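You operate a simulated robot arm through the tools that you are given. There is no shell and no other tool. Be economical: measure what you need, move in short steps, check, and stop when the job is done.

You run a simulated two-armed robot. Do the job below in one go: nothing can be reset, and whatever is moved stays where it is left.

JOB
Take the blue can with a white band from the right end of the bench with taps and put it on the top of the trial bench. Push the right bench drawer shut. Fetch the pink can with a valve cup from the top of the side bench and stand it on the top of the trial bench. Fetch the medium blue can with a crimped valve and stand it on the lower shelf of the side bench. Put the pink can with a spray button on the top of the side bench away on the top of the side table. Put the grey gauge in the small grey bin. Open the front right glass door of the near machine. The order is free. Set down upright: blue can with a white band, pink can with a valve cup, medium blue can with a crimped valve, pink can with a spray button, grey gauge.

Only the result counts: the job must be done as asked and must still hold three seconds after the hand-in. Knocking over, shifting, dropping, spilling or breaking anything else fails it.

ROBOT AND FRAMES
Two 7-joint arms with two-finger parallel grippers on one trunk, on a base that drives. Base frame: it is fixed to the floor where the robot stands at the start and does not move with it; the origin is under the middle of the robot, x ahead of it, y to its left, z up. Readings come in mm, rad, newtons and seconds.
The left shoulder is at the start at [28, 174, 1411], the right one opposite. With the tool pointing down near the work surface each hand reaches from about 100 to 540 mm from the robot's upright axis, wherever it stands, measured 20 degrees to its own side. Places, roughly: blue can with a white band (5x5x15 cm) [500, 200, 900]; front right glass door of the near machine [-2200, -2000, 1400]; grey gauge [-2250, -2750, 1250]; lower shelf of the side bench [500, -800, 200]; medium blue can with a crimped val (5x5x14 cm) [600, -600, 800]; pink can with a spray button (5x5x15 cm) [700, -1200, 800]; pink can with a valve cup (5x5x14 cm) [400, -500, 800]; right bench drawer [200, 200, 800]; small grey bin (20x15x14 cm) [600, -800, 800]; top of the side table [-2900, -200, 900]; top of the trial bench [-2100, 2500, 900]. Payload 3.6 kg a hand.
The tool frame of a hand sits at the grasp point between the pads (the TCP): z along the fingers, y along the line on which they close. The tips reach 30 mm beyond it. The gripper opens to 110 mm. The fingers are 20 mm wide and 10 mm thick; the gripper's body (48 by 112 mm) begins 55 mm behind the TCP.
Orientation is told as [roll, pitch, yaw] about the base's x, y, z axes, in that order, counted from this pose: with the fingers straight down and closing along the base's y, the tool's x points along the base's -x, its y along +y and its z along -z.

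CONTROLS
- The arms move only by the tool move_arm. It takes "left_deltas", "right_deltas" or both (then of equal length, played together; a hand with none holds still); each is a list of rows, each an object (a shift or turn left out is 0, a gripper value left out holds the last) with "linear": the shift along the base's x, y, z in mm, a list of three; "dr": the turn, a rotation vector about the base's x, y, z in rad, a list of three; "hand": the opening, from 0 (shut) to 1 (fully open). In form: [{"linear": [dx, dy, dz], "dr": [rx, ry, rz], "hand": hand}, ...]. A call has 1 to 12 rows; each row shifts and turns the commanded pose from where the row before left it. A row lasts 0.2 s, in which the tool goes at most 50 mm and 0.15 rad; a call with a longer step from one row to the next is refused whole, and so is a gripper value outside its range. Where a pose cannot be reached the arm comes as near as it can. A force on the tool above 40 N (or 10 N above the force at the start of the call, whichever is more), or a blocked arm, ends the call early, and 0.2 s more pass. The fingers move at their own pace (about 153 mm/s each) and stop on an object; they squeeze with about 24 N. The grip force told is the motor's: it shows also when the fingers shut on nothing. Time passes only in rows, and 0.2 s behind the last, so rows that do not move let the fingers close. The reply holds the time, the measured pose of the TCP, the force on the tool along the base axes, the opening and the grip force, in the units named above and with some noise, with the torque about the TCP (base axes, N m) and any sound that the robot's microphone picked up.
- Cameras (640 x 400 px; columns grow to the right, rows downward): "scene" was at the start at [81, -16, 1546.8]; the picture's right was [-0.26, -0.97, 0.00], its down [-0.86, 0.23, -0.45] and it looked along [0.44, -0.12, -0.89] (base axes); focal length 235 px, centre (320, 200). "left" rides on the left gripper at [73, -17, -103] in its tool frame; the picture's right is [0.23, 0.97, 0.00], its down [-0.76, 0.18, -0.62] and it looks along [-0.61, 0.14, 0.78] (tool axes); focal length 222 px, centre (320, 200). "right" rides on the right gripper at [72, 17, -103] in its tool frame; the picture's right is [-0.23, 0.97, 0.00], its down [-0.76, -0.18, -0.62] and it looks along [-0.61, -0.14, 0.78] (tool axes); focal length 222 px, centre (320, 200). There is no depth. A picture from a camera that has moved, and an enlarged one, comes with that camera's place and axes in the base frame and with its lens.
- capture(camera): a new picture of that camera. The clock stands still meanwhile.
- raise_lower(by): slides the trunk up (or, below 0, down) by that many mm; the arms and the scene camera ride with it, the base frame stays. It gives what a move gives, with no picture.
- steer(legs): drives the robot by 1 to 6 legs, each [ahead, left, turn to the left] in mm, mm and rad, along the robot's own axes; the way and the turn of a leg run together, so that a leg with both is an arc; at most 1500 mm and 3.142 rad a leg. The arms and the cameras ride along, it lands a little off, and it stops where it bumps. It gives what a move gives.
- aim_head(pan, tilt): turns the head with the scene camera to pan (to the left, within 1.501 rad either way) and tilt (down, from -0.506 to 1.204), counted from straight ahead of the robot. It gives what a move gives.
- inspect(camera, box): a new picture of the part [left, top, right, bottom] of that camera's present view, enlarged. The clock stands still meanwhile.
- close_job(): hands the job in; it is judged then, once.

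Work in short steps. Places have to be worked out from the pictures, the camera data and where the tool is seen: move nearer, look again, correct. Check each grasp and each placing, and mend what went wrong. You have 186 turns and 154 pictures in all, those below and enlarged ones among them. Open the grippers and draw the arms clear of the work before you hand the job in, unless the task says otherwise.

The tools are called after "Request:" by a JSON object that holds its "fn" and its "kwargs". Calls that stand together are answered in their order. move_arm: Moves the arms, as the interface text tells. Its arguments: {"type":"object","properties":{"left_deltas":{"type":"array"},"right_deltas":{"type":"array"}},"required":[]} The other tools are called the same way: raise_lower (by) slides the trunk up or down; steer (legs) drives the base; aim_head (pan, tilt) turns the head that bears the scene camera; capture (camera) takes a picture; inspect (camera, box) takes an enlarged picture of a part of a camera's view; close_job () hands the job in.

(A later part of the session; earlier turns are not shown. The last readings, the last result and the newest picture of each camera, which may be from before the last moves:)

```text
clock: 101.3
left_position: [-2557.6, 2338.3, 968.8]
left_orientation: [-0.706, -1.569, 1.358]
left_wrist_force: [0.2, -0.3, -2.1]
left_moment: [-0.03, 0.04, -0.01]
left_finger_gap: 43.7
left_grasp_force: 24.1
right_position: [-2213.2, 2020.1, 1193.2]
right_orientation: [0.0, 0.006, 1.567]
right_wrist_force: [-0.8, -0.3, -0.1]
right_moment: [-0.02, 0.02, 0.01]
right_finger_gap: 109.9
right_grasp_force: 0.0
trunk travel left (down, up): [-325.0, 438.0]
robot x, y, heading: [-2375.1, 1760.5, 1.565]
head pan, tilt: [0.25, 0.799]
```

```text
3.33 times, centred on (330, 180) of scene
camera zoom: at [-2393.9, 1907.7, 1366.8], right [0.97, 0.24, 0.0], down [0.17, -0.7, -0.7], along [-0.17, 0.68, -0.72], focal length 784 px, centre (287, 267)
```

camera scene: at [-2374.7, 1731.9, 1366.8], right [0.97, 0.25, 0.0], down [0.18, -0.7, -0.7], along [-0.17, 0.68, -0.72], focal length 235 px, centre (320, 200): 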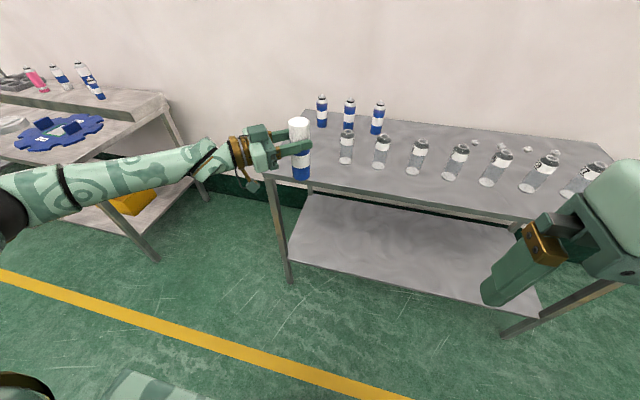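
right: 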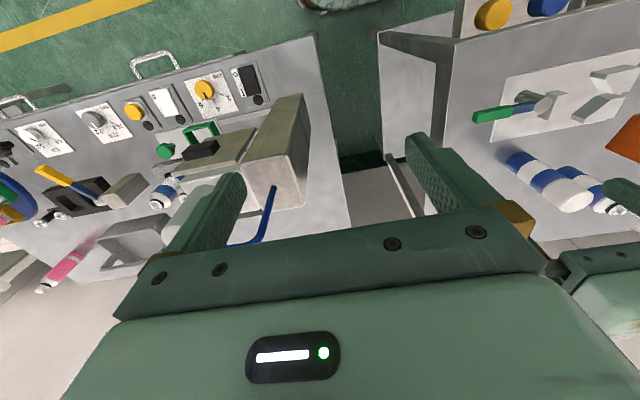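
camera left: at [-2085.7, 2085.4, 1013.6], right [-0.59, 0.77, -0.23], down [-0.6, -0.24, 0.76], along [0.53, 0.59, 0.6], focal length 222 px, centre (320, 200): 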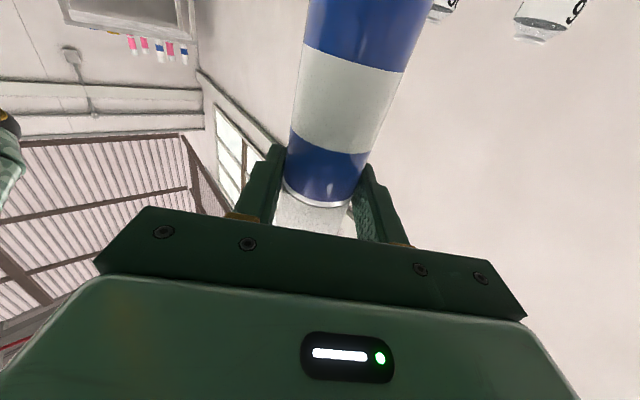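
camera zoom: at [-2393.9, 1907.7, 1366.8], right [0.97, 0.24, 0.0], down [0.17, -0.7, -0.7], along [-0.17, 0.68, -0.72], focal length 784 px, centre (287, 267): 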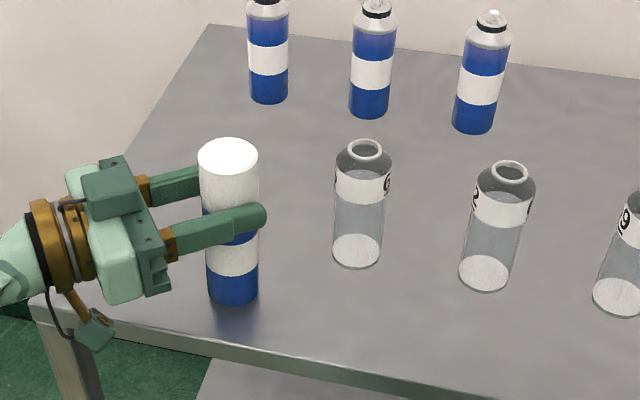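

Only a few mm left; I lower 3 mm at a time until the force shows contact.

Request:
{"fn": "move_arm", "kwargs": {"left_deltas": [{"linear": [0, 0, -4]}, {"linear": [0, 0, -3]}, {"linear": [0, 0, 0]}]}}

Request:
{"fn": "inspect", "kwargs": {"camera": "scene", "box": [270, 150, 360, 240]}}

```text
clock: 102.1
left_position: [-2557.0, 2337.9, 963.9]
left_orientation: [2.649, -1.568, -1.996]
left_wrist_force: [-1.4, 0.6, 12.7]
left_moment: [0.33, -0.18, 0.04]
left_finger_gap: 43.8
left_grasp_force: 24.0
right_position: [-2213.8, 2018.8, 1194.9]
right_orientation: [0.0, 0.002, 1.568]
right_wrist_force: [0.3, 0.3, 0.1]
right_moment: [0.01, 0.01, -0.03]
right_finger_gap: 110.0
right_grasp_force: 0.0
trunk travel left (down, up): [-325.0, 438.0]
robot x, y, heading: [-2373.0, 1762.9, 1.565]
head pan, tilt: [0.25, 0.799]
```

```text
4.44 times, centred on (315, 195) of scene
camera zoom: at [-2393.7, 1906.3, 1367.2], right [0.97, 0.24, 0.0], down [0.17, -0.7, -0.7], along [-0.17, 0.68, -0.72], focal length 1046 px, centre (342, 222)
```

zoom: 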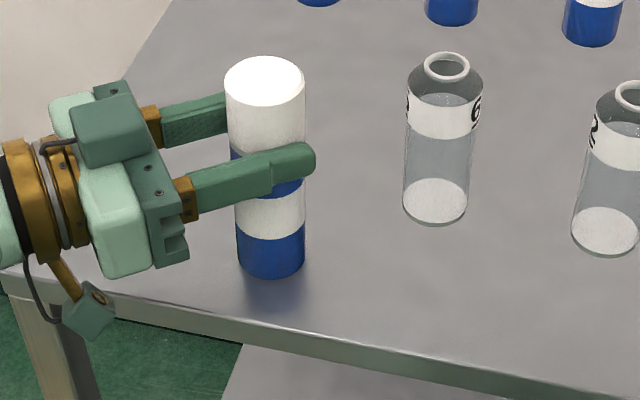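

Contact (≈14 N). I open the fingers moderately and retreat along the finger axis.

Request:
{"fn": "move_arm", "kwargs": {"left_deltas": [{"hand": 0.62}, {"hand": 0.62}, {"hand": 0.62}]}}

Request:
{"fn": "move_arm", "kwargs": {"left_deltas": [{"linear": [-16, -12, 0]}, {"linear": [-24, -18, 0]}, {"linear": [-32, -24, 0]}, {"linear": [-32, -24, 30]}, {"linear": [0, -40, 30]}]}}

Request:
{"fn": "inspect", "kwargs": {"camera": "scene", "box": [220, 100, 460, 260]}}

```text
clock: 102.9
left_position: [-2557.9, 2338.2, 961.2]
left_orientation: [-0.679, -1.567, 1.332]
left_wrist_force: [0.4, -0.4, 0.4]
left_moment: [-0.01, -0.01, 0.02]
left_finger_gap: 67.9
left_grasp_force: 0.1
right_position: [-2213.6, 2020.4, 1194.2]
right_orientation: [0.0, 0.005, 1.568]
right_wrist_force: [0.2, 0.1, 0.3]
right_moment: [0.03, 0.03, -0.02]
right_finger_gap: 109.9
right_grasp_force: 0.0
trunk travel left (down, up): [-325.0, 438.0]
robot x, y, heading: [-2374.1, 1761.5, 1.568]
head pan, tilt: [0.25, 0.799]
```

```text
clock: 104.1
left_position: [-2662.0, 2219.6, 1022.4]
left_orientation: [-0.473, -1.569, 1.124]
left_wrist_force: [-0.5, 0.6, -0.6]
left_moment: [-0.04, 0.02, 0.03]
left_finger_gap: 68.2
left_grasp_force: 0.1
right_position: [-2214.1, 2019.1, 1194.3]
right_orientation: [0.002, 0.004, 1.569]
right_wrist_force: [0.1, -0.5, -0.1]
right_moment: [0.01, -0.01, 0.0]
right_finger_gap: 110.1
right_grasp_force: 0.0
trunk travel left (down, up): [-325.0, 438.0]
robot x, y, heading: [-2372.7, 1760.6, 1.563]
head pan, tilt: [0.25, 0.799]
```

```text
2.50 times, centred on (340, 180) of scene
camera zoom: at [-2393.4, 1906.1, 1367.1], right [0.97, 0.24, 0.0], down [0.17, -0.7, -0.7], along [-0.17, 0.68, -0.72], focal length 588 px, centre (270, 250)
```

zoom: 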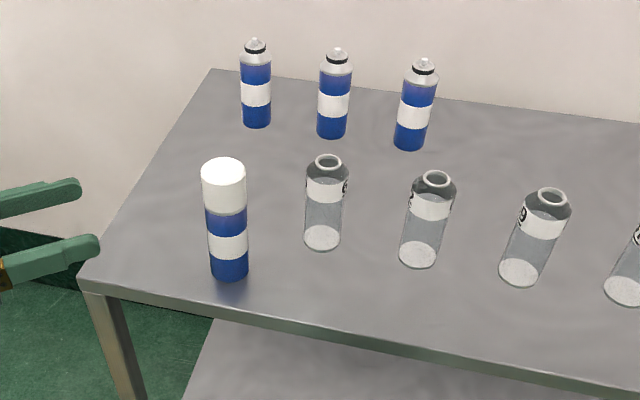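

The blue can stands upright on the trial bench. I drive back to the side bench and raise the trunk again.

Request:
{"fn": "steer", "kwargs": {"legs": [[-460, 0, 0], [0, -1190, 0], [0, 0, -1.565], [350, -800, 0], [350, -800, 0]]}}

Request:
{"fn": "raise_lower", "kwargs": {"by": 260}}

Request:
{"fn": "aim_head", "kwargs": {"pan": -0.25, "tilt": 0.7}}

Request:
{"fn": "capture", "kwargs": {"camera": "scene"}}

```text
clock: 124.8
left_position: [34.6, 26.2, 1020.7]
left_orientation: [-0.586, -1.567, -0.3]
left_wrist_force: [0.2, 0.0, -0.8]
left_moment: [0.0, -0.01, 0.02]
left_finger_gap: 68.2
left_grasp_force: 0.0
right_position: [-153.4, -428.9, 1194.2]
right_orientation: [0.0, 0.006, 0.028]
right_wrist_force: [0.1, 0.0, -0.2]
right_moment: [-0.04, -0.01, -0.03]
right_finger_gap: 109.6
right_grasp_force: 0.1
trunk travel left (down, up): [-325.0, 438.0]
robot x, y, heading: [-418.0, -276.4, 0.028]
head pan, tilt: [0.25, 0.799]
```

```text
clock: 127.5
left_position: [33.0, 25.9, 1280.0]
left_orientation: [-0.761, -1.567, -0.127]
left_wrist_force: [0.5, -0.9, -0.6]
left_moment: [0.01, -0.03, -0.02]
left_finger_gap: 68.0
left_grasp_force: 0.0
right_position: [-154.4, -429.8, 1453.2]
right_orientation: [-0.001, 0.006, 0.028]
right_wrist_force: [0.5, 0.5, -0.7]
right_moment: [-0.02, -0.02, 0.02]
right_finger_gap: 110.1
right_grasp_force: 0.1
trunk travel left (down, up): [-585.0, 178.0]
robot x, y, heading: [-417.8, -276.6, 0.024]
head pan, tilt: [0.25, 0.799]
```

```text
clock: 128.4
left_position: [33.8, 26.5, 1280.2]
left_orientation: [-0.694, -1.568, -0.193]
left_wrist_force: [-0.3, 0.5, 0.2]
left_moment: [-0.02, 0.02, 0.01]
left_finger_gap: 68.2
left_grasp_force: 0.2
right_position: [-153.8, -429.0, 1454.0]
right_orientation: [0.001, 0.005, 0.028]
right_wrist_force: [0.6, -0.1, 0.6]
right_moment: [-0.01, -0.01, 0.01]
right_finger_gap: 110.1
right_grasp_force: 0.1
trunk travel left (down, up): [-585.0, 178.0]
robot x, y, heading: [-419.8, -277.7, 0.03]
head pan, tilt: [-0.25, 0.7]
```

```text
96 pictures are left
camera scene: at [-321.1, -294.2, 1637.1], right [-0.22, -0.98, 0.0], down [-0.63, 0.14, -0.76], along [0.75, -0.17, -0.64], focal length 235 px, centre (320, 200)
```

scene: 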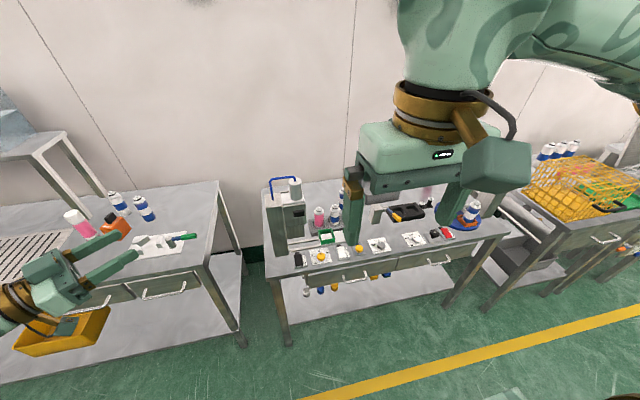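

Request:
{"fn": "inspect", "kwargs": {"camera": "scene", "box": [260, 165, 400, 275]}}

```text
3.64 times, centred on (330, 220) of scene
camera zoom: at [-321.1, -294.2, 1637.1], right [-0.22, -0.98, 0.0], down [-0.63, 0.14, -0.76], along [0.75, -0.17, -0.64], focal length 856 px, centre (284, 127)
```

zoom: 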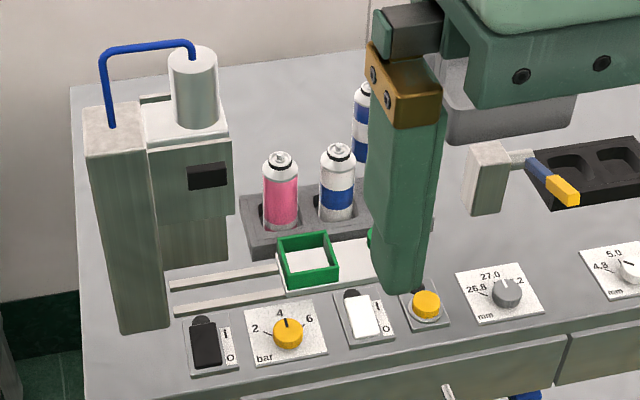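

Pink (valve cup) can ≈[348,-443], top ≈1027. I drive 300 mm ahead and lower the right hand over it for a closer look.

Request:
{"fn": "steer", "kwargs": {"legs": [[0, 0, -0.028], [300, 0, 0]]}}

Request:
{"fn": "move_arm", "kwargs": {"right_deltas": [{"linear": [0, 0, -45]}, {"linear": [20, 0, -45]}, {"linear": [40, 0, -20]}, {"linear": [40, 0, -20]}, {"linear": [30, 0, -40]}, {"linear": [0, 0, -45]}, {"linear": [0, 0, -35]}]}}

Request:
{"fn": "capture", "kwargs": {"camera": "right"}}

```text
clock: 130.8
left_position: [348.5, 13.0, 1280.3]
left_orientation: [-0.675, -1.568, -0.238]
left_wrist_force: [-0.3, -0.1, 0.0]
left_moment: [0.04, -0.01, 0.01]
left_finger_gap: 68.3
left_grasp_force: 0.1
right_position: [147.8, -438.0, 1454.9]
right_orientation: [0.001, 0.004, -0.002]
right_wrist_force: [-0.1, 0.1, 0.1]
right_moment: [-0.01, 0.02, -0.02]
right_finger_gap: 110.1
right_grasp_force: 0.0
trunk travel left (down, up): [-585.0, 178.0]
robot x, y, heading: [-112.2, -273.6, -0.007]
head pan, tilt: [-0.25, 0.7]
```

```text
clock: 132.4
left_position: [349.2, 13.4, 1279.3]
left_orientation: [-0.742, -1.568, -0.176]
left_wrist_force: [0.9, 0.4, -0.7]
left_moment: [-0.02, -0.02, -0.01]
left_finger_gap: 68.0
left_grasp_force: 0.1
right_position: [281.1, -434.8, 1203.5]
right_orientation: [-0.001, 0.005, -0.002]
right_wrist_force: [0.6, 0.7, 0.9]
right_moment: [-0.02, -0.02, 0.02]
right_finger_gap: 110.0
right_grasp_force: 0.1
trunk travel left (down, up): [-585.0, 178.0]
robot x, y, heading: [-112.4, -274.3, -0.007]
head pan, tilt: [-0.25, 0.7]
```

```text
94 pictures are left
camera right: at [210.5, -418.0, 1307.6], right [0.23, 0.97, 0.0], down [0.76, -0.18, 0.62], along [0.6, -0.14, -0.78], focal length 222 px, centre (320, 200)
```

right: 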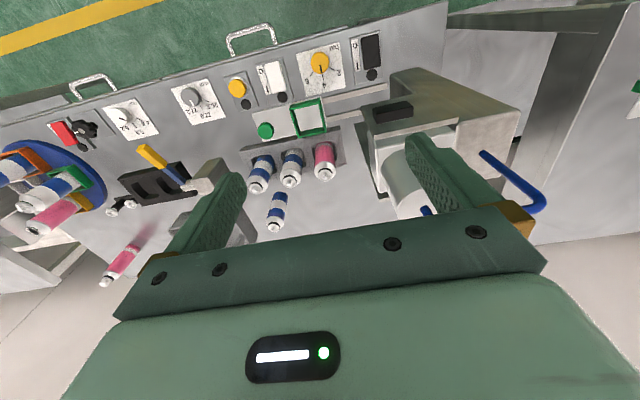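

Re-triangulated: the side bench is lower (≈805); pink can at ≈[422,-458], top ≈953, neighbours only 19 mm apart, so I must close along x. I yaw the right hand +90° and drive 60 mm closer.

Request:
{"fn": "move_arm", "kwargs": {"right_deltas": [{"dr": [0, 0, 0.143]}, {"dr": [0, 0, 0.143]}, {"dr": [0, 0, 0.143]}, {"dr": [0, 0, 0.143]}, {"dr": [0, 0, 0.143]}, {"dr": [0, 0, 0.143]}, {"dr": [0, 0, 0.143]}, {"dr": [0, 0, 0.143]}, {"dr": [0, 0, 0.143]}, {"dr": [0, 0, 0.143]}, {"dr": [0, 0, 0.143]}]}}

Request:
{"fn": "steer", "kwargs": {"legs": [[65, 0, 0.007]]}}

Request:
{"fn": "move_arm", "kwargs": {"right_deltas": [{"linear": [20, -10, 0], "hand": 0.8}, {"linear": [25, -10, -30]}, {"linear": [25, -3, -40]}, {"linear": [6, 0, -20]}]}}

Request:
{"fn": "capture", "kwargs": {"camera": "right"}}

```text
clock: 134.8
left_position: [349.0, 11.8, 1280.0]
left_orientation: [-0.628, -1.567, -0.292]
left_wrist_force: [0.2, 0.1, -0.9]
left_moment: [-0.01, 0.01, 0.0]
left_finger_gap: 68.1
left_grasp_force: 0.1
right_position: [270.6, -442.2, 1206.0]
right_orientation: [-0.013, -0.001, 0.896]
right_wrist_force: [0.3, -0.3, 0.4]
right_moment: [0.01, 0.0, 0.02]
right_finger_gap: 110.0
right_grasp_force: 0.0
right hand out of reach, approached as far as the arm can: row 7, 8, 9, 10, 11
trunk travel left (down, up): [-585.0, 178.0]
robot x, y, heading: [-111.2, -278.3, -0.007]
head pan, tilt: [-0.25, 0.7]
```

```text
clock: 135.8
left_position: [409.0, 15.0, 1281.1]
left_orientation: [-0.402, -1.569, -0.509]
left_wrist_force: [-1.0, -0.8, 0.4]
left_moment: [-0.02, 0.02, -0.03]
left_finger_gap: 68.4
left_grasp_force: 0.0
right_position: [332.9, -438.6, 1208.0]
right_orientation: [-0.013, -0.001, 0.904]
right_wrist_force: [-0.4, -0.4, -0.6]
right_moment: [0.01, -0.01, -0.02]
right_finger_gap: 109.9
right_grasp_force: 0.1
trunk travel left (down, up): [-585.0, 178.0]
robot x, y, heading: [-49.6, -274.7, 0.002]
head pan, tilt: [-0.25, 0.7]
```

```text
clock: 136.8
left_position: [411.3, 15.4, 1280.4]
left_orientation: [-0.923, -1.569, 0.014]
left_wrist_force: [-1.1, 0.4, -0.1]
left_moment: [-0.01, -0.03, 0.03]
left_finger_gap: 68.2
left_grasp_force: 0.0
right_position: [357.1, -449.3, 1146.4]
right_orientation: [-0.016, -0.003, 0.902]
right_wrist_force: [0.0, 1.2, 0.0]
right_moment: [0.01, -0.02, -0.04]
right_finger_gap: 88.1
right_grasp_force: 0.2
right hand out of reach, approached as far as the arm can: row 1, 2, 3
trunk travel left (down, up): [-585.0, 178.0]
robot x, y, heading: [-43.8, -276.5, 0.001]
head pan, tilt: [-0.25, 0.7]
```

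```text
93 pictures are left
camera right: at [298.2, -494.4, 1248.8], right [-0.62, 0.78, -0.02], down [0.6, 0.49, 0.63], along [0.5, 0.38, -0.78], focal length 222 px, centre (320, 200)
```

right: 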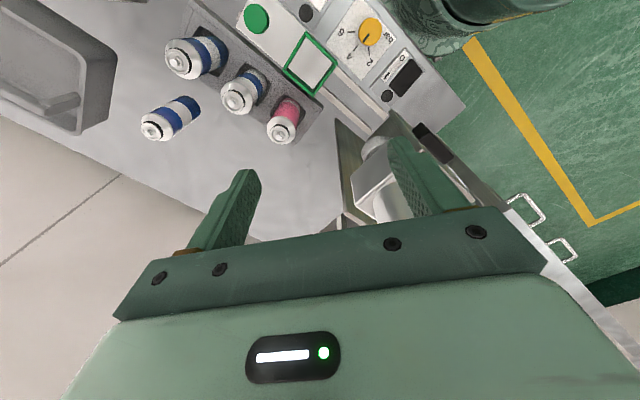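

Yaw is limited to ≈+0.9 relative to the robot, so I raise the trunk, back off, and turn the robot left 0.6 to get the proper wrist angle and reach.

Request:
{"fn": "raise_lower", "kwargs": {"by": 150}}

Request:
{"fn": "steer", "kwargs": {"legs": [[-150, -100, 0], [0, -180, 0], [0, 0, 0.6]]}}

Request:
{"fn": "aim_head", "kwargs": {"pan": -0.8, "tilt": 0.8}}

Request:
{"fn": "capture", "kwargs": {"camera": "scene"}}

```text
clock: 138.6
left_position: [412.0, 15.2, 1429.9]
left_orientation: [-0.767, -1.567, -0.143]
left_wrist_force: [-0.3, 0.9, -0.3]
left_moment: [0.03, -0.01, -0.01]
left_finger_gap: 68.3
left_grasp_force: 0.1
right_position: [353.1, -449.4, 1296.1]
right_orientation: [-0.016, -0.001, 0.9]
right_wrist_force: [0.2, 0.9, 0.2]
right_moment: [0.02, -0.02, 0.02]
right_finger_gap: 87.8
right_grasp_force: 0.2
trunk travel left (down, up): [-735.0, 28.0]
robot x, y, heading: [-48.1, -277.2, 0.006]
head pan, tilt: [-0.25, 0.7]
```

```text
clock: 142.8
left_position: [22.4, -60.5, 1430.7]
left_orientation: [-0.729, -1.565, 0.409]
left_wrist_force: [-0.1, -0.6, 0.4]
left_moment: [0.0, 0.0, 0.01]
left_finger_gap: 68.4
left_grasp_force: 0.1
right_position: [234.5, -477.1, 1295.6]
right_orientation: [-0.016, 0.0, 1.492]
right_wrist_force: [0.0, 0.2, -0.6]
right_moment: [0.03, -0.02, -0.02]
right_finger_gap: 88.1
right_grasp_force: 0.0
trunk travel left (down, up): [-735.0, 28.0]
robot x, y, heading: [-196.4, -553.9, 0.595]
head pan, tilt: [-0.25, 0.7]
```

```text
clock: 143.8
left_position: [21.6, -59.7, 1429.7]
left_orientation: [-0.764, -1.567, 0.444]
left_wrist_force: [0.6, 0.7, 0.1]
left_moment: [-0.02, 0.03, 0.0]
left_finger_gap: 68.2
left_grasp_force: 0.0
right_position: [233.2, -478.1, 1296.3]
right_orientation: [-0.015, -0.001, 1.492]
right_wrist_force: [-0.4, -0.5, -0.6]
right_moment: [0.01, 0.03, -0.02]
right_finger_gap: 87.9
right_grasp_force: 0.1
trunk travel left (down, up): [-735.0, 28.0]
robot x, y, heading: [-196.1, -556.3, 0.593]
head pan, tilt: [-0.799, 0.799]
```

```text
92 pictures are left
camera scene: at [-108.0, -568.4, 1778.9], right [-0.2, -0.98, 0.0], down [-0.7, 0.14, -0.7], along [0.68, -0.14, -0.72], focal length 235 px, centre (320, 200)
```

scene: 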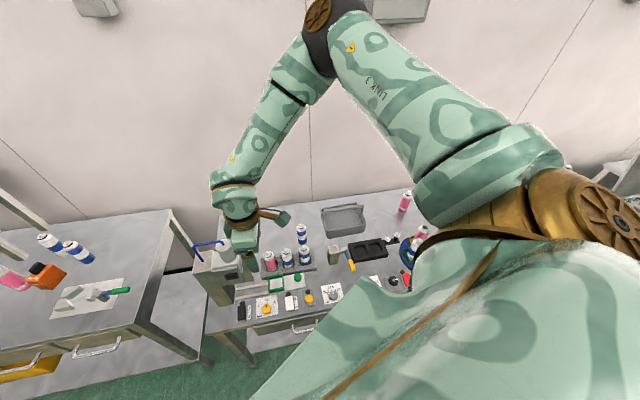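

Request:
{"fn": "steer", "kwargs": {"legs": [[128, -87, 0]]}}

Request:
{"fn": "raise_lower", "kwargs": {"by": -200}}

Request:
{"fn": "move_arm", "kwargs": {"right_deltas": [{"linear": [20, 10, 0], "dr": [0.016, 0, 0.08], "hand": 0.75}, {"linear": [10, 10, 0]}]}}

Request:
{"fn": "capture", "kwargs": {"camera": "right"}}

```text
clock: 145.2
left_position: [174.4, -60.5, 1429.9]
left_orientation: [-1.094, -1.57, 0.779]
left_wrist_force: [-0.4, 0.4, -0.2]
left_moment: [-0.01, 0.02, -0.01]
left_finger_gap: 68.4
left_grasp_force: 0.1
right_position: [385.7, -478.8, 1297.4]
right_orientation: [-0.017, -0.001, 1.495]
right_wrist_force: [-0.3, 0.3, -0.1]
right_moment: [-0.01, -0.01, 0.0]
right_finger_gap: 88.0
right_grasp_force: 0.0
trunk travel left (down, up): [-735.0, 28.0]
robot x, y, heading: [-43.6, -562.3, 0.595]
head pan, tilt: [-0.799, 0.799]
```

```text
clock: 147.4
left_position: [176.1, -60.8, 1230.2]
left_orientation: [-0.554, -1.568, 0.237]
left_wrist_force: [0.3, -0.1, 0.9]
left_moment: [-0.04, -0.02, -0.01]
left_finger_gap: 68.0
left_grasp_force: 0.1
right_position: [387.4, -479.3, 1097.3]
right_orientation: [-0.016, -0.001, 1.492]
right_wrist_force: [-0.3, -0.2, 0.3]
right_moment: [0.02, -0.01, 0.0]
right_finger_gap: 87.7
right_grasp_force: 0.0
trunk travel left (down, up): [-535.0, 228.0]
robot x, y, heading: [-42.0, -562.2, 0.593]
head pan, tilt: [-0.799, 0.799]
```

```text
clock: 148.0
left_position: [175.6, -61.6, 1229.2]
left_orientation: [-0.869, -1.565, 0.552]
left_wrist_force: [-0.6, 0.0, -0.6]
left_moment: [-0.01, 0.03, 0.01]
left_finger_gap: 68.3
left_grasp_force: 0.0
right_position: [393.1, -474.2, 1096.5]
right_orientation: [-0.016, -0.002, 1.491]
right_wrist_force: [-0.7, -0.8, 0.4]
right_moment: [-0.04, -0.01, -0.02]
right_finger_gap: 82.5
right_grasp_force: 0.1
right hand out of reach, approached as far as the arm can: row 1, 2
trunk travel left (down, up): [-535.0, 228.0]
robot x, y, heading: [-41.2, -558.7, 0.598]
head pan, tilt: [-0.799, 0.799]
```

```text
91 pictures are left
camera right: at [370.0, -544.2, 1199.8], right [-0.95, 0.3, -0.02], down [0.23, 0.75, 0.63], along [0.2, 0.59, -0.78], focal length 222 px, centre (320, 200)
```

right: 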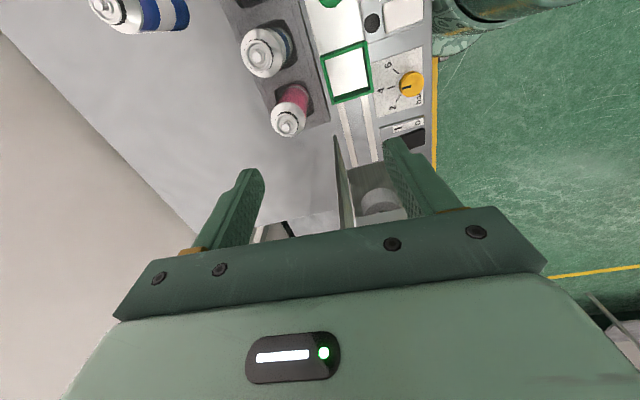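

Pink top seen at ≈[430,-478]. The wrist yaw is at its limit, not the reach, so I move without further yaw.

Request:
{"fn": "move_arm", "kwargs": {"right_deltas": [{"linear": [18, -2, 0], "dr": [0, 0, -0.03]}, {"linear": [18, -2, 0]}, {"linear": [0, 0, 0]}]}}

Request:
{"fn": "capture", "kwargs": {"camera": "right"}}

```text
clock: 148.8
left_position: [177.4, -61.7, 1231.0]
left_orientation: [-0.682, -1.568, 0.367]
left_wrist_force: [0.9, 0.2, -0.6]
left_moment: [-0.01, -0.02, 0.01]
left_finger_gap: 68.0
left_grasp_force: 0.0
right_position: [398.1, -480.2, 1098.3]
right_orientation: [-0.017, -0.003, 1.477]
right_wrist_force: [-0.2, 0.1, -1.2]
right_moment: [0.01, 0.0, 0.0]
right_finger_gap: 82.6
right_grasp_force: 0.0
right hand out of reach, approached as far as the arm can: row 1, 2
trunk travel left (down, up): [-535.0, 228.0]
robot x, y, heading: [-41.2, -562.7, 0.598]
head pan, tilt: [-0.799, 0.799]
```

```text
90 pictures are left
camera right: at [374.0, -550.8, 1202.1], right [-0.95, 0.32, -0.02], down [0.24, 0.74, 0.63], along [0.21, 0.59, -0.78], focal length 222 px, centre (320, 200)
```

right: 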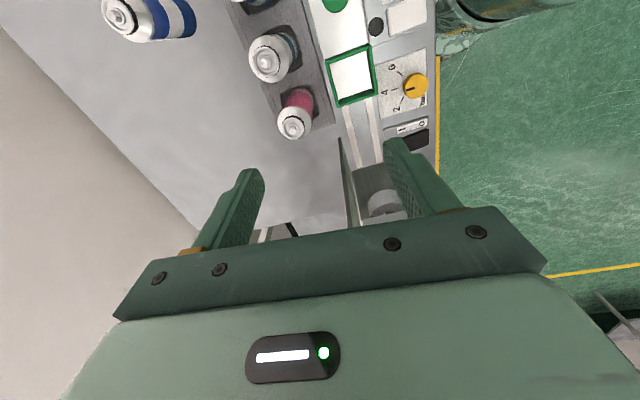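

Arm posture limits x here; I shift the base 32 mm toward the bench instead.

Request:
{"fn": "steer", "kwargs": {"legs": [[27, -18, 0]]}}

Request:
{"fn": "move_arm", "kwargs": {"right_deltas": [{"linear": [0, 0, -30]}, {"linear": [0, 0, -30]}, {"linear": [0, 0, 0]}]}}

Request:
{"fn": "capture", "kwargs": {"camera": "right"}}

```text
clock: 149.6
left_position: [205.9, -60.5, 1230.1]
left_orientation: [-0.956, -1.57, 0.64]
left_wrist_force: [0.0, 0.3, 0.3]
left_moment: [0.01, 0.03, 0.01]
left_finger_gap: 68.4
left_grasp_force: 0.0
right_position: [427.2, -478.9, 1099.9]
right_orientation: [-0.021, -0.003, 1.479]
right_wrist_force: [-0.1, -0.5, 0.2]
right_moment: [-0.02, -0.03, 0.02]
right_finger_gap: 82.5
right_grasp_force: 0.0
trunk travel left (down, up): [-535.0, 228.0]
robot x, y, heading: [-11.6, -560.7, 0.599]
head pan, tilt: [-0.799, 0.799]
```

```text
clock: 150.4
left_position: [206.9, -62.1, 1231.0]
left_orientation: [-0.595, -1.567, 0.28]
left_wrist_force: [0.1, 0.6, 0.5]
left_moment: [-0.03, 0.02, 0.03]
left_finger_gap: 68.3
left_grasp_force: 0.0
right_position: [429.1, -480.8, 1036.8]
right_orientation: [-0.018, -0.002, 1.478]
right_wrist_force: [0.1, 0.5, 0.2]
right_moment: [-0.01, 0.05, 0.0]
right_finger_gap: 82.4
right_grasp_force: 0.1
trunk travel left (down, up): [-535.0, 228.0]
robot x, y, heading: [-8.0, -558.6, 0.6]
head pan, tilt: [-0.799, 0.799]
```

```text
89 pictures are left
camera right: at [405.6, -551.1, 1140.4], right [-0.95, 0.32, -0.02], down [0.24, 0.74, 0.63], along [0.21, 0.59, -0.78], focal length 222 px, centre (320, 200)
```

right: 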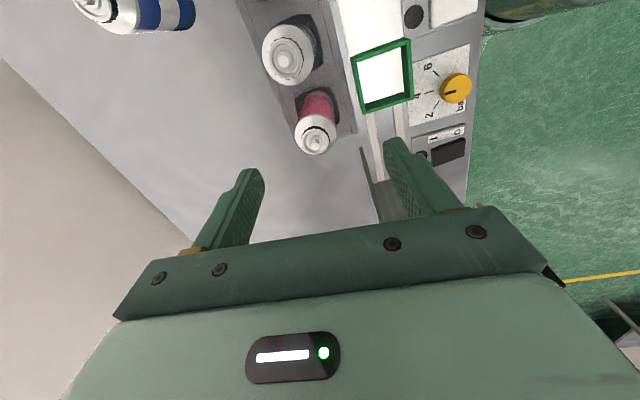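

Top triangulated at ≈[438,-474,932]. I correct +9,+6 and descend to z≈985 first.

Request:
{"fn": "move_arm", "kwargs": {"right_deltas": [{"linear": [9, 6, -15]}, {"linear": [0, 0, -35]}, {"linear": [0, 0, 0]}]}}

Request:
{"fn": "capture", "kwargs": {"camera": "right"}}

```text
clock: 151.2
left_position: [207.6, -60.9, 1229.4]
left_orientation: [-0.684, -1.568, 0.363]
left_wrist_force: [0.8, -0.2, -0.1]
left_moment: [-0.02, -0.01, 0.01]
left_finger_gap: 68.1
left_grasp_force: 0.1
right_position: [437.9, -475.6, 988.9]
right_orientation: [-0.017, -0.002, 1.478]
right_wrist_force: [0.0, -0.4, -0.5]
right_moment: [-0.01, -0.01, 0.0]
right_finger_gap: 82.5
right_grasp_force: 0.0
trunk travel left (down, up): [-535.0, 228.0]
robot x, y, heading: [-12.1, -561.8, 0.599]
head pan, tilt: [-0.799, 0.799]
```

```text
88 pictures are left
camera right: at [415.3, -545.7, 1092.2], right [-0.95, 0.32, -0.02], down [0.24, 0.74, 0.63], along [0.21, 0.59, -0.78], focal length 222 px, centre (320, 200)
```

right: 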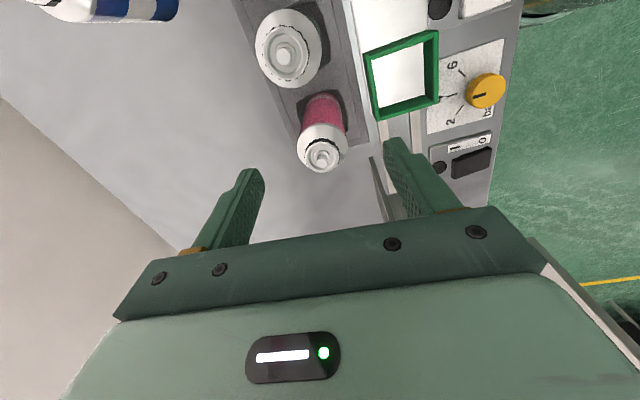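

Centered. I descend to z≈900 and close.

Request:
{"fn": "move_arm", "kwargs": {"right_deltas": [{"linear": [0, 0, -35]}, {"linear": [0, 0, -35]}, {"linear": [0, 0, -19]}, {"linear": [0, 0, 0]}, {"hand": 0}, {"hand": 0}, {"hand": 0}]}}

```text
clock: 152.8
left_position: [208.5, -60.3, 1229.2]
left_orientation: [-0.664, -1.567, 0.35]
left_wrist_force: [0.4, -0.3, 0.0]
left_moment: [0.01, -0.01, 0.01]
left_finger_gap: 68.1
left_grasp_force: 0.0
right_position: [437.1, -476.3, 904.0]
right_orientation: [-0.022, -0.003, 1.476]
right_wrist_force: [0.2, 0.2, -0.1]
right_moment: [-0.03, 0.03, -0.04]
right_finger_gap: 43.3
right_grasp_force: 24.2
right hand out of reach, approached as far as the arm can: row 3
trunk travel left (down, up): [-535.0, 228.0]
robot x, y, heading: [-8.2, -557.3, 0.598]
head pan, tilt: [-0.799, 0.799]
```

Gripped (gap 43). I lift straight up 165 mm.

Request:
{"fn": "move_arm", "kwargs": {"right_deltas": [{"linear": [0, 0, 20]}, {"linear": [0, 0, 35]}, {"linear": [0, 0, 40]}, {"linear": [0, 0, 40]}, {"linear": [0, 0, 40]}, {"linear": [0, 0, 0]}]}}

Request:
{"fn": "capture", "kwargs": {"camera": "right"}}

```text
clock: 154.2
left_position: [207.7, -61.0, 1229.9]
left_orientation: [-0.588, -1.564, 0.271]
left_wrist_force: [0.7, -0.4, 0.7]
left_moment: [0.0, -0.02, 0.01]
left_finger_gap: 68.2
left_grasp_force: 0.0
right_position: [435.0, -479.2, 1080.9]
right_orientation: [-0.018, -0.001, 1.476]
right_wrist_force: [1.1, 0.4, -1.6]
right_moment: [-0.02, 0.01, 0.0]
right_finger_gap: 43.3
right_grasp_force: 23.6
trunk travel left (down, up): [-535.0, 228.0]
robot x, y, heading: [-8.5, -556.4, 0.595]
head pan, tilt: [-0.799, 0.799]
```

```text
87 pictures are left
camera right: at [411.0, -548.1, 1183.2], right [-0.95, 0.32, -0.02], down [0.24, 0.74, 0.63], along [0.21, 0.59, -0.78], focal length 222 px, centre (320, 200)
```

right: 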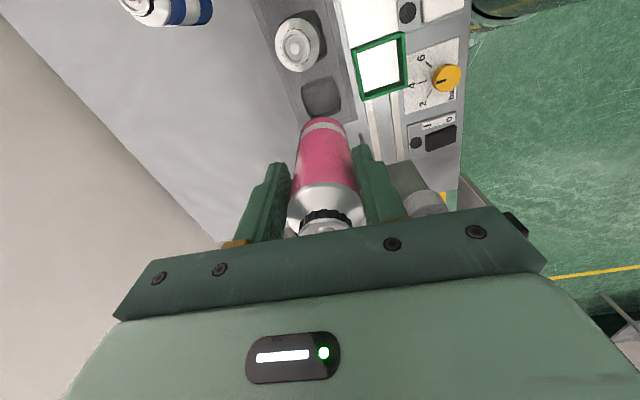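

Pink can in hand. I back off, turn to face +y, and drive to the trial bench's left front (robot target (−2578, 1850)).

Request:
{"fn": "steer", "kwargs": {"legs": [[-331, 225, 0], [0, 0, 0.974], [1000, 400, 0], [856, 372, 0], [0, 1398, 0]]}}

Request:
{"fn": "move_arm", "kwargs": {"right_deltas": [{"dr": [0, 0, -0.146]}, {"dr": [0, 0, -0.146]}, {"dr": [0, 0, -0.146]}, {"dr": [0, 0, -0.146]}, {"dr": [0, 0, -0.146]}, {"dr": [0, 0, -0.146]}]}}

```text
clock: 175.4
left_position: [-2869.9, 1795.4, 1229.2]
left_orientation: [-0.673, -1.569, 1.311]
left_wrist_force: [-0.4, -0.1, -0.3]
left_moment: [0.01, 0.0, -0.02]
left_finger_gap: 68.2
left_grasp_force: 0.0
right_position: [-2398.3, 1737.6, 1079.6]
right_orientation: [-0.018, -0.001, 2.431]
right_wrist_force: [-0.3, 0.5, -2.3]
right_moment: [-0.01, -0.02, -0.04]
right_finger_gap: 43.0
right_grasp_force: 24.1
trunk travel left (down, up): [-535.0, 228.0]
robot x, y, heading: [-2587.8, 1329.1, 1.548]
head pan, tilt: [-0.799, 0.799]
```

```text
clock: 176.8
left_position: [-2869.9, 1794.5, 1230.2]
left_orientation: [-0.63, -1.566, 1.265]
left_wrist_force: [-0.2, 0.1, 0.5]
left_moment: [-0.01, 0.01, 0.02]
left_finger_gap: 67.8
left_grasp_force: 0.0
right_position: [-2399.2, 1737.1, 1080.3]
right_orientation: [-0.019, -0.003, 1.551]
right_wrist_force: [0.3, 0.7, -0.7]
right_moment: [0.02, 0.05, 0.01]
right_finger_gap: 42.6
right_grasp_force: 24.2
trunk travel left (down, up): [-535.0, 228.0]
robot x, y, heading: [-2586.1, 1327.9, 1.553]
head pan, tilt: [-0.799, 0.799]
```

Request:
{"fn": "steer", "kwargs": {"legs": [[0, 0, 0.018], [570, 0, 0]]}}

Request:
{"fn": "aim_head", "kwargs": {"pan": -0.15, "tilt": 0.9}}

Request:
{"fn": "inspect", "kwargs": {"camera": "scene", "box": [200, 80, 440, 270]}}

```text
clock: 180.4
left_position: [-2876.4, 2361.0, 1230.3]
left_orientation: [-0.657, -1.567, 1.311]
left_wrist_force: [0.2, -0.2, 0.0]
left_moment: [-0.02, -0.01, -0.02]
left_finger_gap: 68.1
left_grasp_force: 0.1
right_position: [-2405.0, 2312.5, 1079.5]
right_orientation: [-0.018, -0.002, 1.573]
right_wrist_force: [0.0, 0.6, -0.9]
right_moment: [-0.05, 0.04, -0.03]
right_finger_gap: 42.8
right_grasp_force: 24.0
trunk travel left (down, up): [-535.0, 228.0]
robot x, y, heading: [-2588.3, 1901.5, 1.565]
head pan, tilt: [-0.799, 0.799]
```

```text
clock: 181.5
left_position: [-2875.4, 2361.2, 1229.7]
left_orientation: [-0.62, -1.568, 1.274]
left_wrist_force: [-0.2, 0.3, 0.4]
left_moment: [-0.03, 0.02, 0.01]
left_finger_gap: 68.2
left_grasp_force: 0.0
right_position: [-2404.5, 2312.4, 1080.0]
right_orientation: [-0.019, -0.003, 1.573]
right_wrist_force: [-0.2, 0.7, -2.1]
right_moment: [-0.05, -0.02, -0.01]
right_finger_gap: 42.6
right_grasp_force: 23.9
trunk travel left (down, up): [-535.0, 228.0]
robot x, y, heading: [-2586.5, 1899.2, 1.566]
head pan, tilt: [-0.15, 0.901]
```

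```text
2.11 times, centred on (320, 175) of scene
camera zoom: at [-2575.3, 1993.5, 1570.8], right [0.99, -0.15, 0.0], down [-0.12, -0.77, -0.62], along [0.1, 0.61, -0.78], focal length 495 px, centre (320, 253)
```

zoom: 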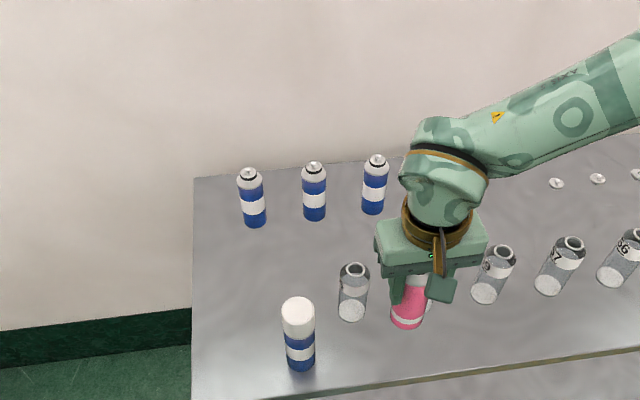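

Pink is over the front strip between beakers 1 and 2 (both at y≈2406); bench edge y≈2284. I shift to y≈2330 and lower toward z≈1000.

Request:
{"fn": "move_arm", "kwargs": {"right_deltas": [{"linear": [0, 17, -20], "dr": [0, -0.018, 0]}, {"linear": [0, 0, -30]}, {"linear": [0, 0, -25]}, {"linear": [0, 0, 0]}]}}

Request:
{"fn": "capture", "kwargs": {"camera": "right"}}

Request:
{"fn": "inspect", "kwargs": {"camera": "scene", "box": [300, 150, 420, 240]}}

```text
clock: 182.5
left_position: [-2877.2, 2359.4, 1229.7]
left_orientation: [-0.662, -1.567, 1.317]
left_wrist_force: [0.2, 0.3, 0.4]
left_moment: [0.0, -0.01, -0.01]
left_finger_gap: 68.2
left_grasp_force: 0.1
right_position: [-2406.0, 2328.5, 1005.3]
right_orientation: [-0.037, -0.003, 1.572]
right_wrist_force: [-0.4, 0.4, -2.1]
right_moment: [-0.06, -0.01, -0.02]
right_finger_gap: 42.6
right_grasp_force: 23.8
trunk travel left (down, up): [-535.0, 228.0]
robot x, y, heading: [-2585.3, 1898.5, 1.568]
head pan, tilt: [-0.15, 0.901]
```

```text
85 pictures are left
camera right: at [-2424.8, 2255.6, 1108.0], right [-0.97, 0.23, -0.04], down [0.15, 0.76, 0.63], along [0.17, 0.61, -0.78], focal length 222 px, centre (320, 200)
```

right: 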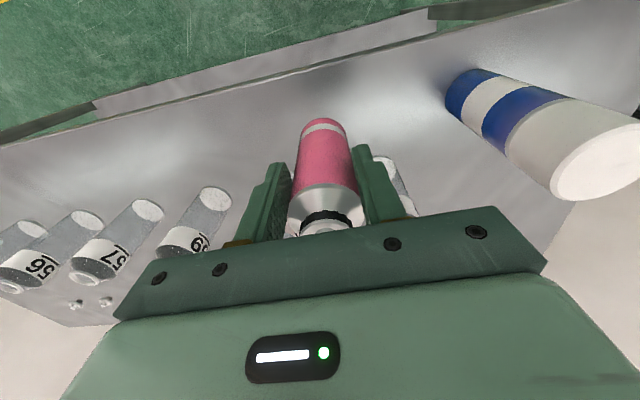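

```text
4.44 times, centred on (360, 195) of scene
camera zoom: at [-2575.5, 1993.4, 1570.8], right [0.99, -0.15, 0.0], down [-0.12, -0.77, -0.62], along [0.09, 0.61, -0.78], focal length 1046 px, centre (142, 222)
```

zoom: 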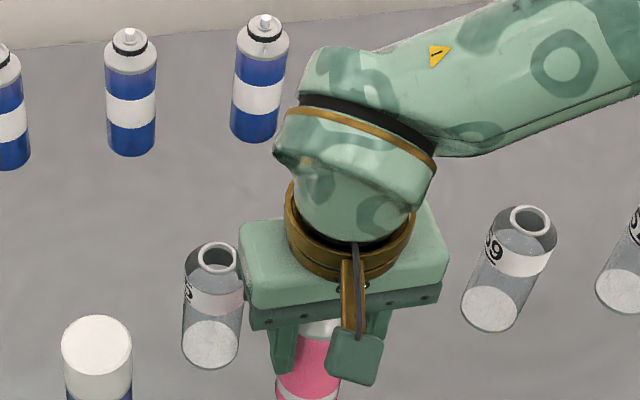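

Clear of the beakers. I lower in small steps to contact.

Request:
{"fn": "move_arm", "kwargs": {"right_deltas": [{"linear": [0, 0, -8]}, {"linear": [0, 0, -5]}, {"linear": [0, 0, 0]}]}}

Request:
{"fn": "move_arm", "kwargs": {"right_deltas": [{"linear": [0, 0, -4]}, {"linear": [0, 0, -3]}, {"linear": [0, 0, 0]}]}}

```text
clock: 183.3
left_position: [-2876.8, 2360.5, 1230.2]
left_orientation: [-0.637, -1.566, 1.29]
left_wrist_force: [0.8, -0.3, -1.2]
left_moment: [0.03, 0.0, -0.01]
left_finger_gap: 68.0
left_grasp_force: 0.0
right_position: [-2405.3, 2328.9, 992.1]
right_orientation: [-0.036, -0.001, 1.573]
right_wrist_force: [0.2, 0.0, -1.0]
right_moment: [0.01, -0.03, 0.01]
right_finger_gap: 42.8
right_grasp_force: 23.9
trunk travel left (down, up): [-535.0, 228.0]
robot x, y, heading: [-2585.3, 1899.9, 1.568]
head pan, tilt: [-0.15, 0.901]
```

```text
clock: 184.1
left_position: [-2876.4, 2361.0, 1230.1]
left_orientation: [-0.642, -1.568, 1.298]
left_wrist_force: [1.3, 0.3, 0.2]
left_moment: [-0.02, -0.03, -0.02]
left_finger_gap: 68.2
left_grasp_force: 0.1
right_position: [-2404.7, 2328.4, 984.6]
right_orientation: [-0.037, -0.001, 1.572]
right_wrist_force: [0.7, 0.2, -1.7]
right_moment: [-0.01, -0.01, -0.02]
right_finger_gap: 42.9
right_grasp_force: 24.2
trunk travel left (down, up): [-535.0, 228.0]
robot x, y, heading: [-2587.3, 1896.2, 1.564]
head pan, tilt: [-0.15, 0.901]
```

Request:
{"fn": "move_arm", "kwargs": {"right_deltas": [{"linear": [0, 0, -3], "dr": [0, 0.018, 0]}, {"linear": [0, 0, -3]}, {"linear": [0, 0, 0]}]}}

Request:
{"fn": "move_arm", "kwargs": {"right_deltas": [{"linear": [0, 0, -3]}, {"linear": [0, 0, -2]}, {"linear": [0, 0, 0]}]}}

```text
clock: 184.9
left_position: [-2876.4, 2360.1, 1229.6]
left_orientation: [-0.635, -1.568, 1.289]
left_wrist_force: [-0.2, 0.2, -0.3]
left_moment: [0.01, 0.05, 0.0]
left_finger_gap: 68.2
left_grasp_force: 0.1
right_position: [-2404.6, 2329.4, 978.5]
right_orientation: [-0.02, 0.0, 1.573]
right_wrist_force: [0.3, 0.4, -1.6]
right_moment: [-0.06, 0.01, -0.02]
right_finger_gap: 42.6
right_grasp_force: 24.2
trunk travel left (down, up): [-535.0, 228.0]
robot x, y, heading: [-2587.8, 1900.3, 1.563]
head pan, tilt: [-0.15, 0.901]
```

```text
clock: 185.7
left_position: [-2876.2, 2359.9, 1230.3]
left_orientation: [-0.642, -1.567, 1.295]
left_wrist_force: [-0.3, 0.1, -0.5]
left_moment: [0.01, -0.01, -0.03]
left_finger_gap: 68.4
left_grasp_force: 0.2
right_position: [-2404.1, 2329.5, 973.0]
right_orientation: [-0.02, -0.001, 1.572]
right_wrist_force: [0.1, 0.0, -2.4]
right_moment: [-0.02, -0.04, 0.0]
right_finger_gap: 42.7
right_grasp_force: 24.1
trunk travel left (down, up): [-535.0, 228.0]
robot x, y, heading: [-2583.3, 1896.9, 1.565]
head pan, tilt: [-0.15, 0.901]
```

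Not yet in contact; I check the shadow/gap.

Request:
{"fn": "inspect", "kwargs": {"camera": "scene", "box": [310, 180, 410, 270]}}

```text
4.44 times, centred on (360, 225) of scene
camera zoom: at [-2575.4, 1993.4, 1570.7], right [0.99, -0.15, 0.0], down [-0.12, -0.77, -0.62], along [0.09, 0.61, -0.78], focal length 1046 px, centre (142, 89)
```

zoom: 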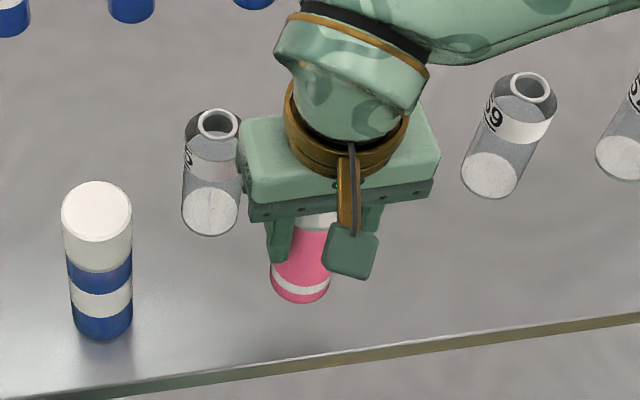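

Request:
{"fn": "move_arm", "kwargs": {"right_deltas": [{"linear": [0, 0, -3]}, {"linear": [0, 0, -3]}, {"linear": [0, 0, 0]}]}}

Request:
{"fn": "move_arm", "kwargs": {"right_deltas": [{"linear": [0, 0, -3]}, {"linear": [0, 0, -3]}, {"linear": [0, 0, 0]}]}}

```text
clock: 186.5
left_position: [-2877.1, 2360.4, 1230.0]
left_orientation: [-0.638, -1.567, 1.293]
left_wrist_force: [-0.4, 0.9, 0.4]
left_moment: [-0.01, 0.01, -0.01]
left_finger_gap: 68.1
left_grasp_force: 0.1
right_position: [-2404.4, 2329.4, 968.2]
right_orientation: [-0.018, -0.002, 1.572]
right_wrist_force: [-0.5, -0.3, -1.1]
right_moment: [-0.03, -0.01, 0.0]
right_finger_gap: 42.7
right_grasp_force: 24.8
trunk travel left (down, up): [-535.0, 228.0]
robot x, y, heading: [-2584.2, 1897.0, 1.57]
head pan, tilt: [-0.15, 0.901]
```

```text
clock: 187.3
left_position: [-2876.7, 2359.5, 1229.8]
left_orientation: [-0.638, -1.567, 1.294]
left_wrist_force: [-0.3, -0.1, 1.0]
left_moment: [-0.01, 0.02, -0.03]
left_finger_gap: 68.3
left_grasp_force: 0.0
right_position: [-2405.2, 2327.8, 962.6]
right_orientation: [-0.017, -0.002, 1.572]
right_wrist_force: [-0.1, 0.7, -0.7]
right_moment: [-0.03, -0.01, 0.0]
right_finger_gap: 42.6
right_grasp_force: 23.8
trunk travel left (down, up): [-535.0, 228.0]
robot x, y, heading: [-2588.2, 1902.5, 1.569]
head pan, tilt: [-0.15, 0.901]
```

Request:
{"fn": "move_arm", "kwargs": {"right_deltas": [{"linear": [0, 0, -3]}, {"linear": [0, 0, -2]}, {"linear": [0, 0, 0]}]}}

Request:
{"fn": "inspect", "kwargs": {"camera": "scene", "box": [310, 180, 410, 270]}}

```text
clock: 188.1
left_position: [-2876.0, 2358.1, 1230.4]
left_orientation: [-0.537, -1.568, 1.19]
left_wrist_force: [0.5, 1.3, 0.6]
left_moment: [0.0, -0.02, -0.02]
left_finger_gap: 68.3
left_grasp_force: 0.0
right_position: [-2405.0, 2327.1, 957.8]
right_orientation: [-0.02, -0.006, 1.575]
right_wrist_force: [2.6, -1.1, 17.1]
right_moment: [0.14, 0.05, 0.0]
right_finger_gap: 42.6
right_grasp_force: 24.4
trunk travel left (down, up): [-535.0, 228.0]
robot x, y, heading: [-2586.6, 1897.5, 1.567]
head pan, tilt: [-0.15, 0.901]
```

```text
4.44 times, centred on (360, 225) of scene
camera zoom: at [-2575.5, 1991.4, 1571.1], right [0.99, -0.15, 0.0], down [-0.12, -0.77, -0.62], along [0.1, 0.61, -0.78], focal length 1046 px, centre (142, 89)
```

zoom: 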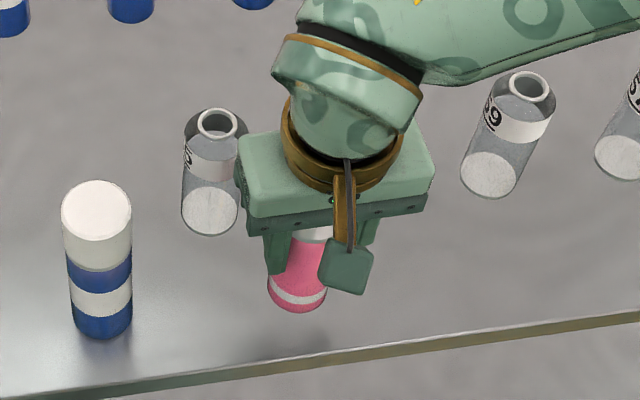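

Contact (17 N). Release and rise straight up.

Request:
{"fn": "move_arm", "kwargs": {"right_deltas": [{"hand": 0.65}, {"hand": 0.65}, {"hand": 0.65}, {"linear": [0, 0, 20]}, {"linear": [0, 0, 40]}, {"linear": [0, 0, 45]}, {"linear": [0, 0, 45]}, {"linear": [0, 0, 40]}]}}

Request:
{"fn": "inspect", "kwargs": {"camera": "scene", "box": [200, 80, 440, 270]}}

```text
clock: 189.9
left_position: [-2876.6, 2359.5, 1230.3]
left_orientation: [-0.599, -1.567, 1.254]
left_wrist_force: [0.1, -0.9, -0.9]
left_moment: [0.01, 0.0, 0.01]
left_finger_gap: 68.0
left_grasp_force: 0.1
right_position: [-2407.0, 2327.7, 1146.9]
right_orientation: [-0.02, -0.001, 1.573]
right_wrist_force: [-0.4, 0.8, -0.6]
right_moment: [0.02, -0.01, -0.02]
right_finger_gap: 71.6
right_grasp_force: 0.1
trunk travel left (down, up): [-535.0, 228.0]
robot x, y, heading: [-2583.5, 1903.0, 1.566]
head pan, tilt: [-0.15, 0.901]
```

```text
2.11 times, centred on (320, 175) of scene
camera zoom: at [-2575.5, 1992.7, 1570.8], right [0.99, -0.15, 0.0], down [-0.12, -0.77, -0.62], along [0.09, 0.61, -0.78], focal length 495 px, centre (320, 253)
```

zoom: 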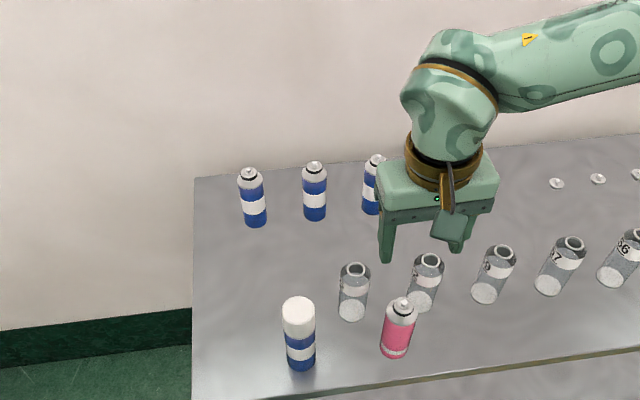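

Both trial-bench cans stand. I return to the side bench for the medium blue can.

Request:
{"fn": "steer", "kwargs": {"legs": [[-570, 0, 0], [0, -1398, 0], [0, 0, -1.567], [496, -943, 0], [496, -943, 0]]}}

Request:
{"fn": "raise_lower", "kwargs": {"by": 80}}

```text
clock: 213.7
left_position: [225.0, -350.7, 1229.7]
left_orientation: [-0.619, -1.566, -0.353]
left_wrist_force: [0.5, 0.0, 0.8]
left_moment: [0.0, 0.02, 0.0]
left_finger_gap: 68.1
left_grasp_force: 0.0
right_position: [167.5, -817.2, 1147.9]
right_orientation: [-0.019, 0.0, -0.049]
right_wrist_force: [-1.4, -0.3, 0.7]
right_moment: [0.0, 0.03, 0.0]
right_finger_gap: 71.4
right_grasp_force: 0.0
trunk travel left (down, up): [-535.0, 228.0]
robot x, y, heading: [-251.4, -618.6, -0.061]
head pan, tilt: [-0.15, 0.901]
```

```text
clock: 214.8
left_position: [224.7, -349.0, 1309.1]
left_orientation: [-0.603, -1.568, -0.366]
left_wrist_force: [0.2, -0.7, 0.0]
left_moment: [-0.01, -0.01, 0.03]
left_finger_gap: 68.4
left_grasp_force: 0.0
right_position: [168.6, -818.0, 1227.4]
right_orientation: [-0.02, -0.004, -0.05]
right_wrist_force: [1.5, 0.5, 0.3]
right_moment: [0.02, 0.02, -0.01]
right_finger_gap: 71.6
right_grasp_force: 0.1
trunk travel left (down, up): [-615.0, 148.0]
robot x, y, heading: [-246.1, -614.2, -0.058]
head pan, tilt: [-0.15, 0.901]
```

Request:
{"fn": "aim_head", "kwargs": {"pan": 0.0, "tilt": 0.75}}

Request:
{"fn": "inspect", "kwargs": {"camera": "scene", "box": [170, 80, 470, 280]}}

```text
clock: 215.5
left_position: [223.8, -349.7, 1311.0]
left_orientation: [-0.657, -1.567, -0.313]
left_wrist_force: [0.9, 0.6, 0.5]
left_moment: [0.01, -0.03, 0.02]
left_finger_gap: 68.2
left_grasp_force: 0.1
right_position: [168.4, -815.9, 1227.0]
right_orientation: [-0.018, -0.003, -0.05]
right_wrist_force: [0.2, -0.5, -0.9]
right_moment: [0.01, 0.01, 0.01]
right_finger_gap: 71.5
right_grasp_force: 0.0
trunk travel left (down, up): [-615.0, 148.0]
robot x, y, heading: [-249.0, -613.8, -0.058]
head pan, tilt: [0.0, 0.75]
```

```text
2.00 times, centred on (320, 180) of scene
camera zoom: at [-154.5, -619.7, 1662.9], right [-0.06, -1.0, 0.0], down [-0.68, 0.04, -0.73], along [0.73, -0.04, -0.68], focal length 471 px, centre (320, 240)
```

zoom: 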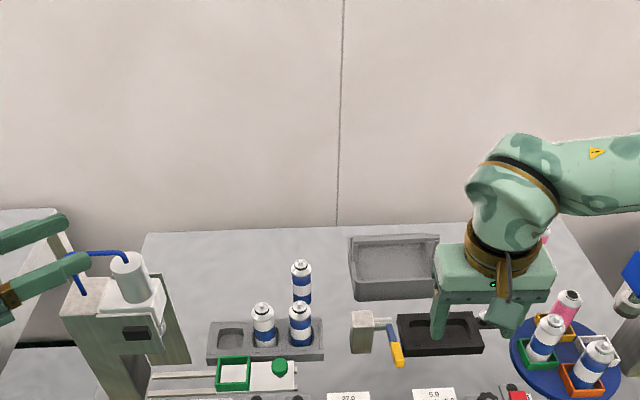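

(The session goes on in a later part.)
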